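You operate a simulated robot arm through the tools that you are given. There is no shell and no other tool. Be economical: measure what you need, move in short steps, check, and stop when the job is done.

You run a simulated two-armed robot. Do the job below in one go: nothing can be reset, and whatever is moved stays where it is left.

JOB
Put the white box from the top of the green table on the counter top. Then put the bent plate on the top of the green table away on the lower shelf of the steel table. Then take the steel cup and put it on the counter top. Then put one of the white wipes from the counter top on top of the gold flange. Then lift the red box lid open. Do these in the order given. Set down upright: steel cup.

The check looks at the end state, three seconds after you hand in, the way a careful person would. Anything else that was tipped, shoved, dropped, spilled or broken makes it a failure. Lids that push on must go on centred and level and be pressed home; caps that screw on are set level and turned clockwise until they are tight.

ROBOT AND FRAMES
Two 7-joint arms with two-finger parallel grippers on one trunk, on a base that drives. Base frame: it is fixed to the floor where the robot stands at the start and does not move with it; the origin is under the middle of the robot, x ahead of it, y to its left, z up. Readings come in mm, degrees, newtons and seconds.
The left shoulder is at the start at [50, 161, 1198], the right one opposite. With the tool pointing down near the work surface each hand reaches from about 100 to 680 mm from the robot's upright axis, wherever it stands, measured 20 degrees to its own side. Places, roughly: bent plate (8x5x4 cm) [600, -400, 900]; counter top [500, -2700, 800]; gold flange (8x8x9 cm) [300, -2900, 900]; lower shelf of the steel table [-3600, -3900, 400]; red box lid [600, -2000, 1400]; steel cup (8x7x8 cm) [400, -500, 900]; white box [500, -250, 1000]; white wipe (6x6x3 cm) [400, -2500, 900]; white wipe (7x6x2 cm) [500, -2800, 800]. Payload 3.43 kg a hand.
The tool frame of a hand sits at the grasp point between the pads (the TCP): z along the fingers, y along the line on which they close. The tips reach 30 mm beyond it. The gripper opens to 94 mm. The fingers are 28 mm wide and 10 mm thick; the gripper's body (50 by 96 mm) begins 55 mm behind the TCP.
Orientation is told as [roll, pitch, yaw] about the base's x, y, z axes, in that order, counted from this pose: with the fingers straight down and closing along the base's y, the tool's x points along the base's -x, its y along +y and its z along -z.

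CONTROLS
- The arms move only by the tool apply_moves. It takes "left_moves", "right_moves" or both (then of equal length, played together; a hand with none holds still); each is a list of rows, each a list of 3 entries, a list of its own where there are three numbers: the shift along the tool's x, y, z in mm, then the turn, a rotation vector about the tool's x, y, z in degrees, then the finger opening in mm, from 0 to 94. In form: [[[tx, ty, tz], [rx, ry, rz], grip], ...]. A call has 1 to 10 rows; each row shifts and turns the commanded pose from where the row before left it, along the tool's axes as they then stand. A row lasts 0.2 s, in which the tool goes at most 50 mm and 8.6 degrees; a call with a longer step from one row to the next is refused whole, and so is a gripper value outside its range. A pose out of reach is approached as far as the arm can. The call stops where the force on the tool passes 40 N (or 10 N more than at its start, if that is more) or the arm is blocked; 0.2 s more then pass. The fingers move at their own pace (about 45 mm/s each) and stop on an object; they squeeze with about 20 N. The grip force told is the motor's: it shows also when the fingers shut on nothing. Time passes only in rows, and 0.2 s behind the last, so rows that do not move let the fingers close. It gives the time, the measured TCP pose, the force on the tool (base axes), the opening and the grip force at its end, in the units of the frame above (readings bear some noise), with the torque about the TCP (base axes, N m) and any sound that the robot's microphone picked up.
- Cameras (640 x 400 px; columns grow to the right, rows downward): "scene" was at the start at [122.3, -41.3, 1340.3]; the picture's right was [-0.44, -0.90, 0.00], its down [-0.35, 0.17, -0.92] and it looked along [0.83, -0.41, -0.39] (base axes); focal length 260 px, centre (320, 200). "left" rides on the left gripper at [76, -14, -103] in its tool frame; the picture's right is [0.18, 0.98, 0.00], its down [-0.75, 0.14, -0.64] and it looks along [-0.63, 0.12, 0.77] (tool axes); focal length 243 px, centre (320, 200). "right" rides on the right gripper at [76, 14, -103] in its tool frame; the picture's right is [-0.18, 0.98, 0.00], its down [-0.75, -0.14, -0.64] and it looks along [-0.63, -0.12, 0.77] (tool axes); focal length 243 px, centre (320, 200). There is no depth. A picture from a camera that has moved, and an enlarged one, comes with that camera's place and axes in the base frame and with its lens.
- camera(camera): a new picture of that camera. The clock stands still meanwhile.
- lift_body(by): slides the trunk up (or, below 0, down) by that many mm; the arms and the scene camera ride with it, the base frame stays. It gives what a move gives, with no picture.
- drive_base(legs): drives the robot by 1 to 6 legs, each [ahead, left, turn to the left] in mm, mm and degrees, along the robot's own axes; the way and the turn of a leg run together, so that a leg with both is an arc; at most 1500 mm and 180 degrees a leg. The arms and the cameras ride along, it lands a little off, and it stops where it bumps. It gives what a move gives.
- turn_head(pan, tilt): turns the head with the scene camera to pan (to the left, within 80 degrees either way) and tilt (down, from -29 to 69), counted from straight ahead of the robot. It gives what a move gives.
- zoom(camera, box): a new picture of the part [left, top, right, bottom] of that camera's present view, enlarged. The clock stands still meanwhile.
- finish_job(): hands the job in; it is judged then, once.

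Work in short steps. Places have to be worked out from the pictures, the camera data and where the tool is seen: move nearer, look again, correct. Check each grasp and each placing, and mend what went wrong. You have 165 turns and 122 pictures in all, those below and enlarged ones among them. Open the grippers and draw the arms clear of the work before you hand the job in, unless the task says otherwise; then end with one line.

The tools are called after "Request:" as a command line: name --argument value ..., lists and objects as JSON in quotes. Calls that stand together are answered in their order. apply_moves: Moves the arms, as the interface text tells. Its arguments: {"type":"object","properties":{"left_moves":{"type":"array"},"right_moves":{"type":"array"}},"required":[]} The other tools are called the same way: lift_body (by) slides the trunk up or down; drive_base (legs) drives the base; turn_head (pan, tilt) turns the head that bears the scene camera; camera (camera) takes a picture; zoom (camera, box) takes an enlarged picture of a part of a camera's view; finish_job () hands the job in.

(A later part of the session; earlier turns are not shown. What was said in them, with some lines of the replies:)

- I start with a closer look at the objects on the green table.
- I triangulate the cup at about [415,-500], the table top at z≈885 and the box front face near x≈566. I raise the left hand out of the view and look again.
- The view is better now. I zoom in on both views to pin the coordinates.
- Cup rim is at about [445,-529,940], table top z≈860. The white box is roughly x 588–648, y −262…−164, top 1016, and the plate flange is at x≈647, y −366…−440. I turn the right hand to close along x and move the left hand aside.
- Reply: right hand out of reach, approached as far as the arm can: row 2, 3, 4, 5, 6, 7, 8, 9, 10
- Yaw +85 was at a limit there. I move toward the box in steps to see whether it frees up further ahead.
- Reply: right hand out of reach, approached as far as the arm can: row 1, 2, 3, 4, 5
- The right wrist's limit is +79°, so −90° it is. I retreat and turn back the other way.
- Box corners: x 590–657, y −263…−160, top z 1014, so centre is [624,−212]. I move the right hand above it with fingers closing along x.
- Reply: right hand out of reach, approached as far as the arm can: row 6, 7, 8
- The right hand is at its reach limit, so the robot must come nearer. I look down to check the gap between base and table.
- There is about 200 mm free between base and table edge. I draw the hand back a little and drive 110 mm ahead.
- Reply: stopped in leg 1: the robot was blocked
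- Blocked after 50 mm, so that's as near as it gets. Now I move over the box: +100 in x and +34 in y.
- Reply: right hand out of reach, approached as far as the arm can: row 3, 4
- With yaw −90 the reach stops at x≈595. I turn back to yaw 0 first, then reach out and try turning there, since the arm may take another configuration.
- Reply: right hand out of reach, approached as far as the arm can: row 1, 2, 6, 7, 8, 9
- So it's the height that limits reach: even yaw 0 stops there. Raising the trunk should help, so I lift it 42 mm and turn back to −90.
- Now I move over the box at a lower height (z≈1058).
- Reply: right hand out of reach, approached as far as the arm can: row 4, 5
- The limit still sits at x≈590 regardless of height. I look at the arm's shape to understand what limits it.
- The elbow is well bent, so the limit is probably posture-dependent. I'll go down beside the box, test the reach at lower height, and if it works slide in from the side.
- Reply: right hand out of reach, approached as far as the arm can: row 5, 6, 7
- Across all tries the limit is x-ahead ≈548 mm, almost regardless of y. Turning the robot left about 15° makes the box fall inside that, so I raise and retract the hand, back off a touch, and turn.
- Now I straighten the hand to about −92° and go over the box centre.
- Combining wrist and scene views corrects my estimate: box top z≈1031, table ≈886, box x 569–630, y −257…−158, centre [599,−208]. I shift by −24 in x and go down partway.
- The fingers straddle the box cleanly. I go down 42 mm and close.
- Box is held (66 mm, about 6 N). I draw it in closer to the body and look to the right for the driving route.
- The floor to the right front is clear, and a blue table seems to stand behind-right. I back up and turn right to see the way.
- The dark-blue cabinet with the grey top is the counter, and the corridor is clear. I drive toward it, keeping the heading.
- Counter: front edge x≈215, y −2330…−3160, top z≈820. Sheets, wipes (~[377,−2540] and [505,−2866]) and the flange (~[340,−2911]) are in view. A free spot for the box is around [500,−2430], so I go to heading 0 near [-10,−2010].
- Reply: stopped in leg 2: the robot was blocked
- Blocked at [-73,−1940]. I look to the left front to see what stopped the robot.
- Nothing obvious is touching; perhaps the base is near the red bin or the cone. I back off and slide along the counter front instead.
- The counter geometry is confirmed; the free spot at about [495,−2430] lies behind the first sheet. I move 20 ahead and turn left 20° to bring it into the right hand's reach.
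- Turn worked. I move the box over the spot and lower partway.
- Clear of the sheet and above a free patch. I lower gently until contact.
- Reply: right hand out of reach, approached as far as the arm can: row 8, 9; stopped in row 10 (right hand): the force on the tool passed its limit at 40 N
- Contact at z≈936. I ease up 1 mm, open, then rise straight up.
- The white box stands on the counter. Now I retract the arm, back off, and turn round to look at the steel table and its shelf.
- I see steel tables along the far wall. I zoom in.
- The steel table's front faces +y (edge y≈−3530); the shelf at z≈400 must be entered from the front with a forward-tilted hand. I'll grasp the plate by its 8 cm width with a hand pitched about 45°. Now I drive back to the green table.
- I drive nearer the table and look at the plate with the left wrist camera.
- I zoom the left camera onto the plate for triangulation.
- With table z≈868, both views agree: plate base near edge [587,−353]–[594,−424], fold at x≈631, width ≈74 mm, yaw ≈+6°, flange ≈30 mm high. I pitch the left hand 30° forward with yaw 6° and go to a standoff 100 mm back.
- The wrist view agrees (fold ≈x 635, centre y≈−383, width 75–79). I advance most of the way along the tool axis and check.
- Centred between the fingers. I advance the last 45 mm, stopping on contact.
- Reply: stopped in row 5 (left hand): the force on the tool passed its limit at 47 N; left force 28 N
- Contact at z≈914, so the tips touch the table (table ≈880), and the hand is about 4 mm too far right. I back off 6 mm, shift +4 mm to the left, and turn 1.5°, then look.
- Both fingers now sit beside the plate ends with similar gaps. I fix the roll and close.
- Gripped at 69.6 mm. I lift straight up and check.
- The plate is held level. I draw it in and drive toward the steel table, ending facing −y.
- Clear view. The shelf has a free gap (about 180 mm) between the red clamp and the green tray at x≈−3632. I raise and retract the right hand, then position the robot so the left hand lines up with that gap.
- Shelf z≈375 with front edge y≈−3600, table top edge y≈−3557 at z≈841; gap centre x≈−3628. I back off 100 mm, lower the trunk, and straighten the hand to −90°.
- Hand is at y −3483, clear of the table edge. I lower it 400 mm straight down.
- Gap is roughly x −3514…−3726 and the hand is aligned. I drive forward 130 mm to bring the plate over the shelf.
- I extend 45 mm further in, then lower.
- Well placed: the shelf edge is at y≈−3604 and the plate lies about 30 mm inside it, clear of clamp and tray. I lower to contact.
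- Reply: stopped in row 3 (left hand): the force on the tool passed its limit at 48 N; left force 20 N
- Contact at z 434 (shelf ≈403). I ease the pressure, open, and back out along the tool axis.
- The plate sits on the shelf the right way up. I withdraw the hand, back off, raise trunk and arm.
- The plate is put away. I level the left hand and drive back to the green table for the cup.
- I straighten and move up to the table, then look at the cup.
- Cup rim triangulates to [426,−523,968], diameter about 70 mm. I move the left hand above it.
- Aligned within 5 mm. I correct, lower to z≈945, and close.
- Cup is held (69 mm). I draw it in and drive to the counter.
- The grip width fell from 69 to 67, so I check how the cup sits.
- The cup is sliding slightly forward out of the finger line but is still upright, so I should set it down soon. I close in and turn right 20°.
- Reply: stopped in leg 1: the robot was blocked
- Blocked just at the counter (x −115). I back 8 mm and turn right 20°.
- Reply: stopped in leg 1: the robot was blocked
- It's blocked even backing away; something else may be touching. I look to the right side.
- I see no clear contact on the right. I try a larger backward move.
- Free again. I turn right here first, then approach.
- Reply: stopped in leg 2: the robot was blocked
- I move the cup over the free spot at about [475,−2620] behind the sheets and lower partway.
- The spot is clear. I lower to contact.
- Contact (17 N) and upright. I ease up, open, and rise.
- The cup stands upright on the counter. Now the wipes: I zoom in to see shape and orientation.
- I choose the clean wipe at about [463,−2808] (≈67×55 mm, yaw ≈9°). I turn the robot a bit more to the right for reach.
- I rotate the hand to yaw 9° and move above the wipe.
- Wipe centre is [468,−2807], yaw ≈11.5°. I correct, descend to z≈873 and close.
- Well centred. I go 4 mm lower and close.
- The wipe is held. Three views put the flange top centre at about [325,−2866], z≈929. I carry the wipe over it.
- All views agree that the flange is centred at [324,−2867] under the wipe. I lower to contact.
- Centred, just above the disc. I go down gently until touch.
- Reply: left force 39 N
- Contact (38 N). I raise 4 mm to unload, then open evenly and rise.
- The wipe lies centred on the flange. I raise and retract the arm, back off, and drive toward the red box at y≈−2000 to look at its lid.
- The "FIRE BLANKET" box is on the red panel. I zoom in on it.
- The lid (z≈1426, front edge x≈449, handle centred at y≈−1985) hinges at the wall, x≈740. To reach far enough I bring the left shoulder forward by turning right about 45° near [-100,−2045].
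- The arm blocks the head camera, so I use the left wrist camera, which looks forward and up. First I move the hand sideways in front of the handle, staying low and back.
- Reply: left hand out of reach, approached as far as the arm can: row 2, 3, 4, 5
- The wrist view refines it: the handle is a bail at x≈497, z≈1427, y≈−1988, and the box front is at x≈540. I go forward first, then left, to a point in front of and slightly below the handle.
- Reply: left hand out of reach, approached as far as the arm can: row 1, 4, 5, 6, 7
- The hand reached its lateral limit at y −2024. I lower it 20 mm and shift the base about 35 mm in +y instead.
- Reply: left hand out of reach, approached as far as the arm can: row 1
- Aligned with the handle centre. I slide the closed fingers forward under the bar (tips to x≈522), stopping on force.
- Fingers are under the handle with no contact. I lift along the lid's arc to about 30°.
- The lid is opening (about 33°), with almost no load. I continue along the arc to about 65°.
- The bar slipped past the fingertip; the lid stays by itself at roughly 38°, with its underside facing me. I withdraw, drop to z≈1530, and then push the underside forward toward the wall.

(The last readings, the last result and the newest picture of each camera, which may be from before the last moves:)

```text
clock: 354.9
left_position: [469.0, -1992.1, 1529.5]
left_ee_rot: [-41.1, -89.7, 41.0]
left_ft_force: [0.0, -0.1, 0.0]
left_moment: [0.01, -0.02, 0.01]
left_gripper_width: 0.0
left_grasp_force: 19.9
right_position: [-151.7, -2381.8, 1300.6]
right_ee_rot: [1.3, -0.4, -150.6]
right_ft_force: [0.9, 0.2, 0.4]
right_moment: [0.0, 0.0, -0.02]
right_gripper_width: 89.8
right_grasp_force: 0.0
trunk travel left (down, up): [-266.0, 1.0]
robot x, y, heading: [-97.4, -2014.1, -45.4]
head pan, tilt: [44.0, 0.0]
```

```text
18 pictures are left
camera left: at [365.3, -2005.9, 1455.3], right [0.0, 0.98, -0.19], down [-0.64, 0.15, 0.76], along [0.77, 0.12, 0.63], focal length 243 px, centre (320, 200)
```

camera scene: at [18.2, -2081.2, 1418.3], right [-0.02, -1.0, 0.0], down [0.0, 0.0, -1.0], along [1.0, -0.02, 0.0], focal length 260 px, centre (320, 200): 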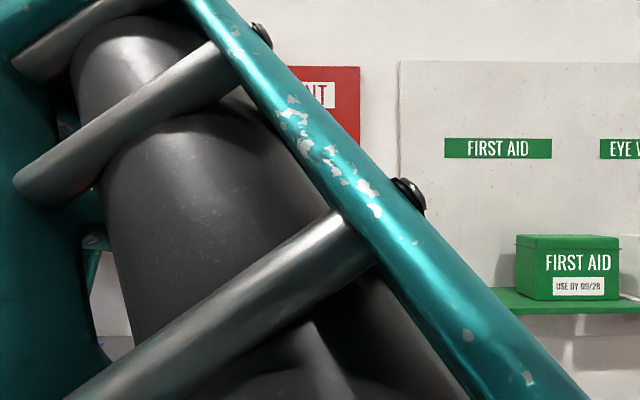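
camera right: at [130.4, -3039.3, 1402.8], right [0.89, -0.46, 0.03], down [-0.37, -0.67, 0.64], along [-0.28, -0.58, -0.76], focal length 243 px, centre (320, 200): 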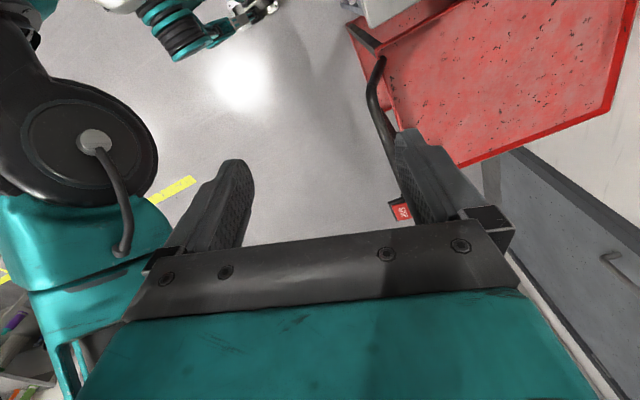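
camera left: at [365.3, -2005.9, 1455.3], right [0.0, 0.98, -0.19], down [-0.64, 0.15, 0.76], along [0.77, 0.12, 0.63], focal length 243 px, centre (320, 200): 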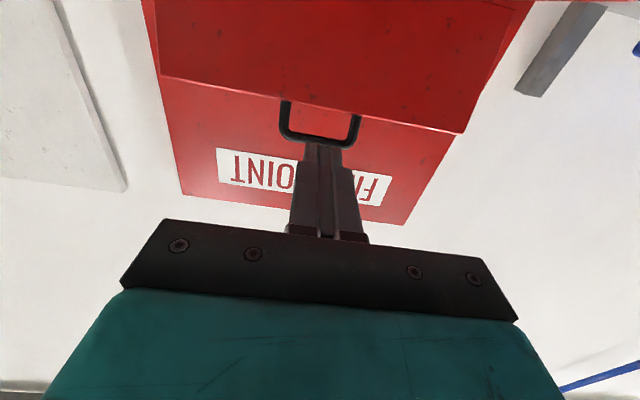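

Comparing sizes, the lid now stands at about 65° and stays there. I push its underside forward gently toward vertical, stopping on force.

Request:
apply_moves --left_moves '[[[0, 0, 35], [0, 0, 0], 0], [[0, 0, 35], [0, 0, 0], 0], [[0, 0, 30], [0, 0, 0], 0], [[0, 0, 15], [0, 0, 0], 0], [[0, 0, 15], [0, 0, 0], 0], [[0, 0, 12], [0, 0, 0], 0], [[0, 0, 10], [0, 0, 0], 0], [[0, 0, 10], [0, 0, 0], 0], [[0, 0, 0], [0, 0, 0], 0]]'

Request:
camera --camera "left"

```text
clock: 356.9
left_position: [630.8, -1991.5, 1529.5]
left_ee_rot: [-39.1, -89.6, 38.9]
left_ft_force: [-0.9, 0.0, 0.2]
left_moment: [-0.01, -0.03, 0.01]
left_gripper_width: 0.0
left_grasp_force: 19.8
right_position: [-151.6, -2381.7, 1299.5]
right_ee_rot: [1.3, -0.4, -150.6]
right_ft_force: [0.6, 0.9, 0.3]
right_moment: [0.01, -0.02, -0.01]
right_gripper_width: 90.0
right_grasp_force: 0.1
trunk travel left (down, up): [-266.0, 1.0]
robot x, y, heading: [-102.0, -2019.6, -44.9]
head pan, tilt: [44.0, 0.0]
```

```text
17 pictures are left
camera left: at [527.4, -2004.5, 1455.9], right [0.0, 0.98, -0.19], down [-0.64, 0.15, 0.76], along [0.77, 0.12, 0.63], focal length 243 px, centre (320, 200)
```

left: 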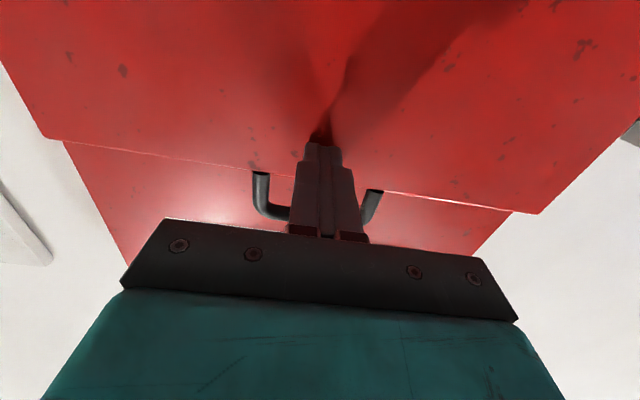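

The tip is on the lid's underside and the lid is about vertical. I nudge a little further to find its stop, then withdraw and look.

Request:
apply_moves --left_moves '[[[0, 0, 6], [0, 0, 0], 0], [[0, 0, 6], [0, 0, 0], 0], [[0, 0, 6], [0, 0, 0], 0], [[0, 0, 6], [0, 0, 0], 0], [[0, 0, 0], [0, 0, 0], 0]]'

Request:
apply_moves --left_moves '[[[0, 0, -30], [0, 0, 0], 0], [[0, 0, -40], [0, 0, 0], 0], [[0, 0, -40], [0, 0, 0], 0], [[0, 0, -45], [0, 0, 0], 0], [[0, 0, -45], [0, 0, 0], 0], [[0, 0, 0], [0, 0, 0], 0]]'

Request:
camera --camera "left"

```text
clock: 357.5
left_position: [634.0, -1990.3, 1531.9]
left_ee_rot: [-38.7, -89.7, 38.3]
left_ft_force: [-21.6, 2.8, -5.9]
left_moment: [0.2, 0.42, 0.1]
left_gripper_width: 0.0
left_grasp_force: 20.1
right_position: [-155.9, -2379.9, 1299.1]
right_ee_rot: [1.6, -0.2, -150.6]
right_ft_force: [-0.3, 0.1, -0.1]
right_moment: [-0.01, 0.01, 0.0]
right_gripper_width: 89.9
right_grasp_force: 0.1
trunk travel left (down, up): [-266.0, 1.0]
robot x, y, heading: [-99.1, -2014.2, -45.2]
head pan, tilt: [44.0, 0.0]
stopped in row 3 (left hand): the force on the tool passed its limit at 52 N (the readings are from after the stop); the commanded pose is now the measured one
```

```text
clock: 358.9
left_position: [442.4, -1990.1, 1530.5]
left_ee_rot: [-10.2, -89.4, 9.9]
left_ft_force: [0.5, 0.2, -0.5]
left_moment: [-0.02, -0.05, 0.01]
left_gripper_width: 0.0
left_grasp_force: 19.6
right_position: [-149.6, -2381.6, 1299.7]
right_ee_rot: [1.3, -0.5, -150.6]
right_ft_force: [0.1, -0.2, 0.0]
right_moment: [0.01, 0.04, -0.01]
right_gripper_width: 90.2
right_grasp_force: 0.0
trunk travel left (down, up): [-266.0, 1.0]
robot x, y, heading: [-98.6, -2016.6, -45.2]
head pan, tilt: [44.0, 0.0]
```

```text
16 pictures are left
camera left: at [337.9, -2003.9, 1456.2], right [0.0, 0.98, -0.19], down [-0.63, 0.15, 0.76], along [0.77, 0.12, 0.62], focal length 243 px, centre (320, 200)
```

left: 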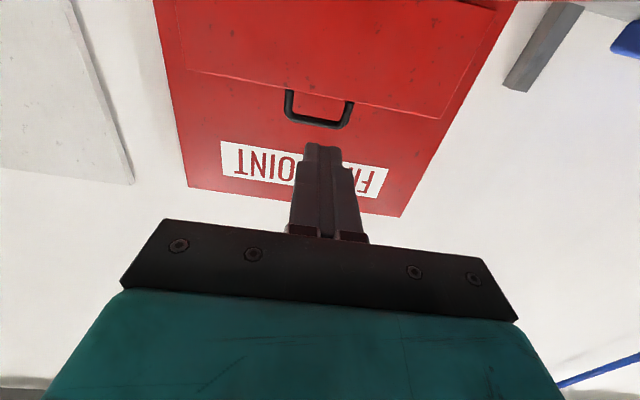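

The lid reached its stop and stays open. I open the gripper, back straight away from the wall, and take a final look.

Request:
drive_base --legs '[[-200, -200, 0]]'

Request:
apply_moves --left_moves '[[[40, -10, -20], [0, 0, 0], 60], [[40, -10, -20], [0, 0, 0], 90], [[40, -10, 0], [0, 0, 0], 90], [[40, -10, 0], [0, 0, 0], 90], [[40, -10, 0], [0, 0, 0], 90], [[40, 0, 0], [0, 0, 0], 90]]'

Request:
turn_head --pan 40 --tilt 8

Request:
camera --camera "scene"

```text
clock: 361.3
left_position: [162.1, -1990.9, 1530.4]
left_ee_rot: [-15.4, -89.5, 15.0]
left_ft_force: [0.1, -1.3, 0.4]
left_moment: [-0.01, 0.05, 0.01]
left_gripper_width: 0.0
left_grasp_force: 20.0
right_position: [-432.7, -2379.1, 1299.2]
right_ee_rot: [1.2, -0.4, -150.8]
right_ft_force: [-0.6, -0.1, 0.3]
right_moment: [-0.01, 0.02, 0.0]
right_gripper_width: 90.0
right_grasp_force: 0.1
trunk travel left (down, up): [-266.0, 1.0]
robot x, y, heading: [-375.4, -2014.0, -45.4]
head pan, tilt: [44.0, 0.0]
```

```text
clock: 362.7
left_position: [136.3, -2066.3, 1300.3]
left_ee_rot: [-15.9, -89.3, 15.5]
left_ft_force: [0.6, -0.3, -0.3]
left_moment: [0.01, 0.0, 0.05]
left_gripper_width: 89.8
left_grasp_force: 0.0
left hand out of reach, approached as far as the arm can: row 5, 6
right_position: [-431.9, -2380.6, 1298.5]
right_ee_rot: [1.4, -0.5, -150.8]
right_ft_force: [-0.2, -0.2, -0.3]
right_moment: [-0.03, 0.02, 0.0]
right_gripper_width: 89.9
right_grasp_force: 0.0
trunk travel left (down, up): [-266.0, 1.0]
robot x, y, heading: [-379.1, -2014.9, -45.9]
head pan, tilt: [44.0, 0.0]
```

```text
clock: 363.4
left_position: [135.9, -2065.8, 1300.1]
left_ee_rot: [-14.3, -89.5, 13.9]
left_ft_force: [-0.7, -0.4, -1.2]
left_moment: [-0.01, 0.0, -0.01]
left_gripper_width: 90.1
left_grasp_force: 0.0
right_position: [-431.8, -2379.6, 1299.7]
right_ee_rot: [1.4, -0.4, -150.9]
right_ft_force: [1.1, 0.9, 0.4]
right_moment: [-0.03, 0.0, 0.0]
right_gripper_width: 90.3
right_grasp_force: 0.0
trunk travel left (down, up): [-266.0, 1.0]
robot x, y, heading: [-382.2, -2014.7, -45.8]
head pan, tilt: [40.0, 8.0]
```

```text
15 pictures are left
camera scene: at [-259.1, -2051.8, 1405.6], right [-0.1, -1.0, 0.0], down [-0.14, 0.01, -0.99], along [0.99, -0.1, -0.14], focal length 260 px, centre (320, 200)
```

scene: 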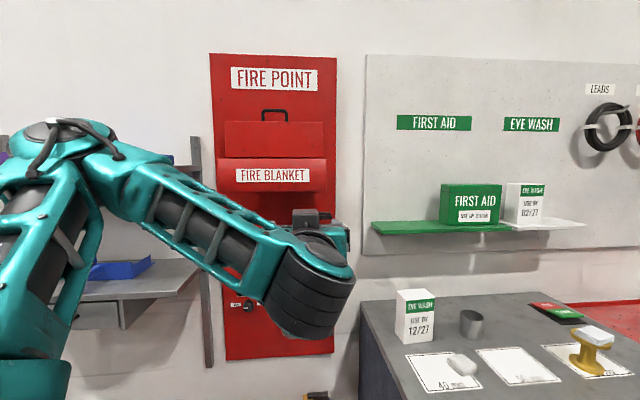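

The lid stands open; box, cup and wiped flange are in place. One last check of the floor items near where the base touched.

Request:
turn_head --pan 55 --tilt 45

Request:
camera --camera "scene"

```text
clock: 364.4
left_position: [135.6, -2065.6, 1301.6]
left_ee_rot: [-14.2, -89.5, 13.9]
left_ft_force: [0.3, -0.4, 0.1]
left_moment: [-0.01, -0.02, 0.01]
left_gripper_width: 89.9
left_grasp_force: 0.0
right_position: [-431.5, -2379.2, 1299.1]
right_ee_rot: [1.3, -0.3, -150.8]
right_ft_force: [-0.5, -1.1, 0.4]
right_moment: [0.0, -0.05, 0.05]
right_gripper_width: 90.2
right_grasp_force: 0.0
trunk travel left (down, up): [-266.0, 1.0]
robot x, y, heading: [-379.2, -2016.5, -45.5]
head pan, tilt: [55.0, 45.0]
```

```text
14 pictures are left
camera scene: at [-271.0, -2029.6, 1347.4], right [0.16, -0.99, 0.0], down [-0.7, -0.12, -0.71], along [0.7, 0.12, -0.71], focal length 260 px, centre (320, 200)
```

scene: 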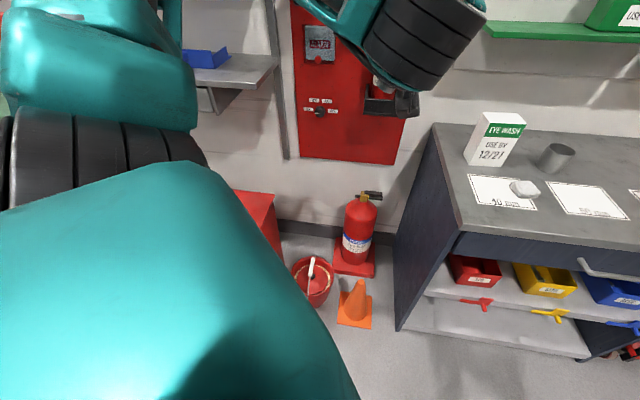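

Cone, bucket, extinguisher and bin all stand as before, and both arms are clear with the grippers open. I hand in.

Request:
finish_job

```text
The job is handed in.
```

All five tasks were done in the order given and handed in. The white box is on the counter, the bent plate is on the steel table's lower shelf, the steel cup stands upright on the counter, one white wipe lies on the gold flange, and the red box lid is open against its stop. The base bumped something lightly four times (once at the green table, three times near the counter), and nothing in later views looked moved.
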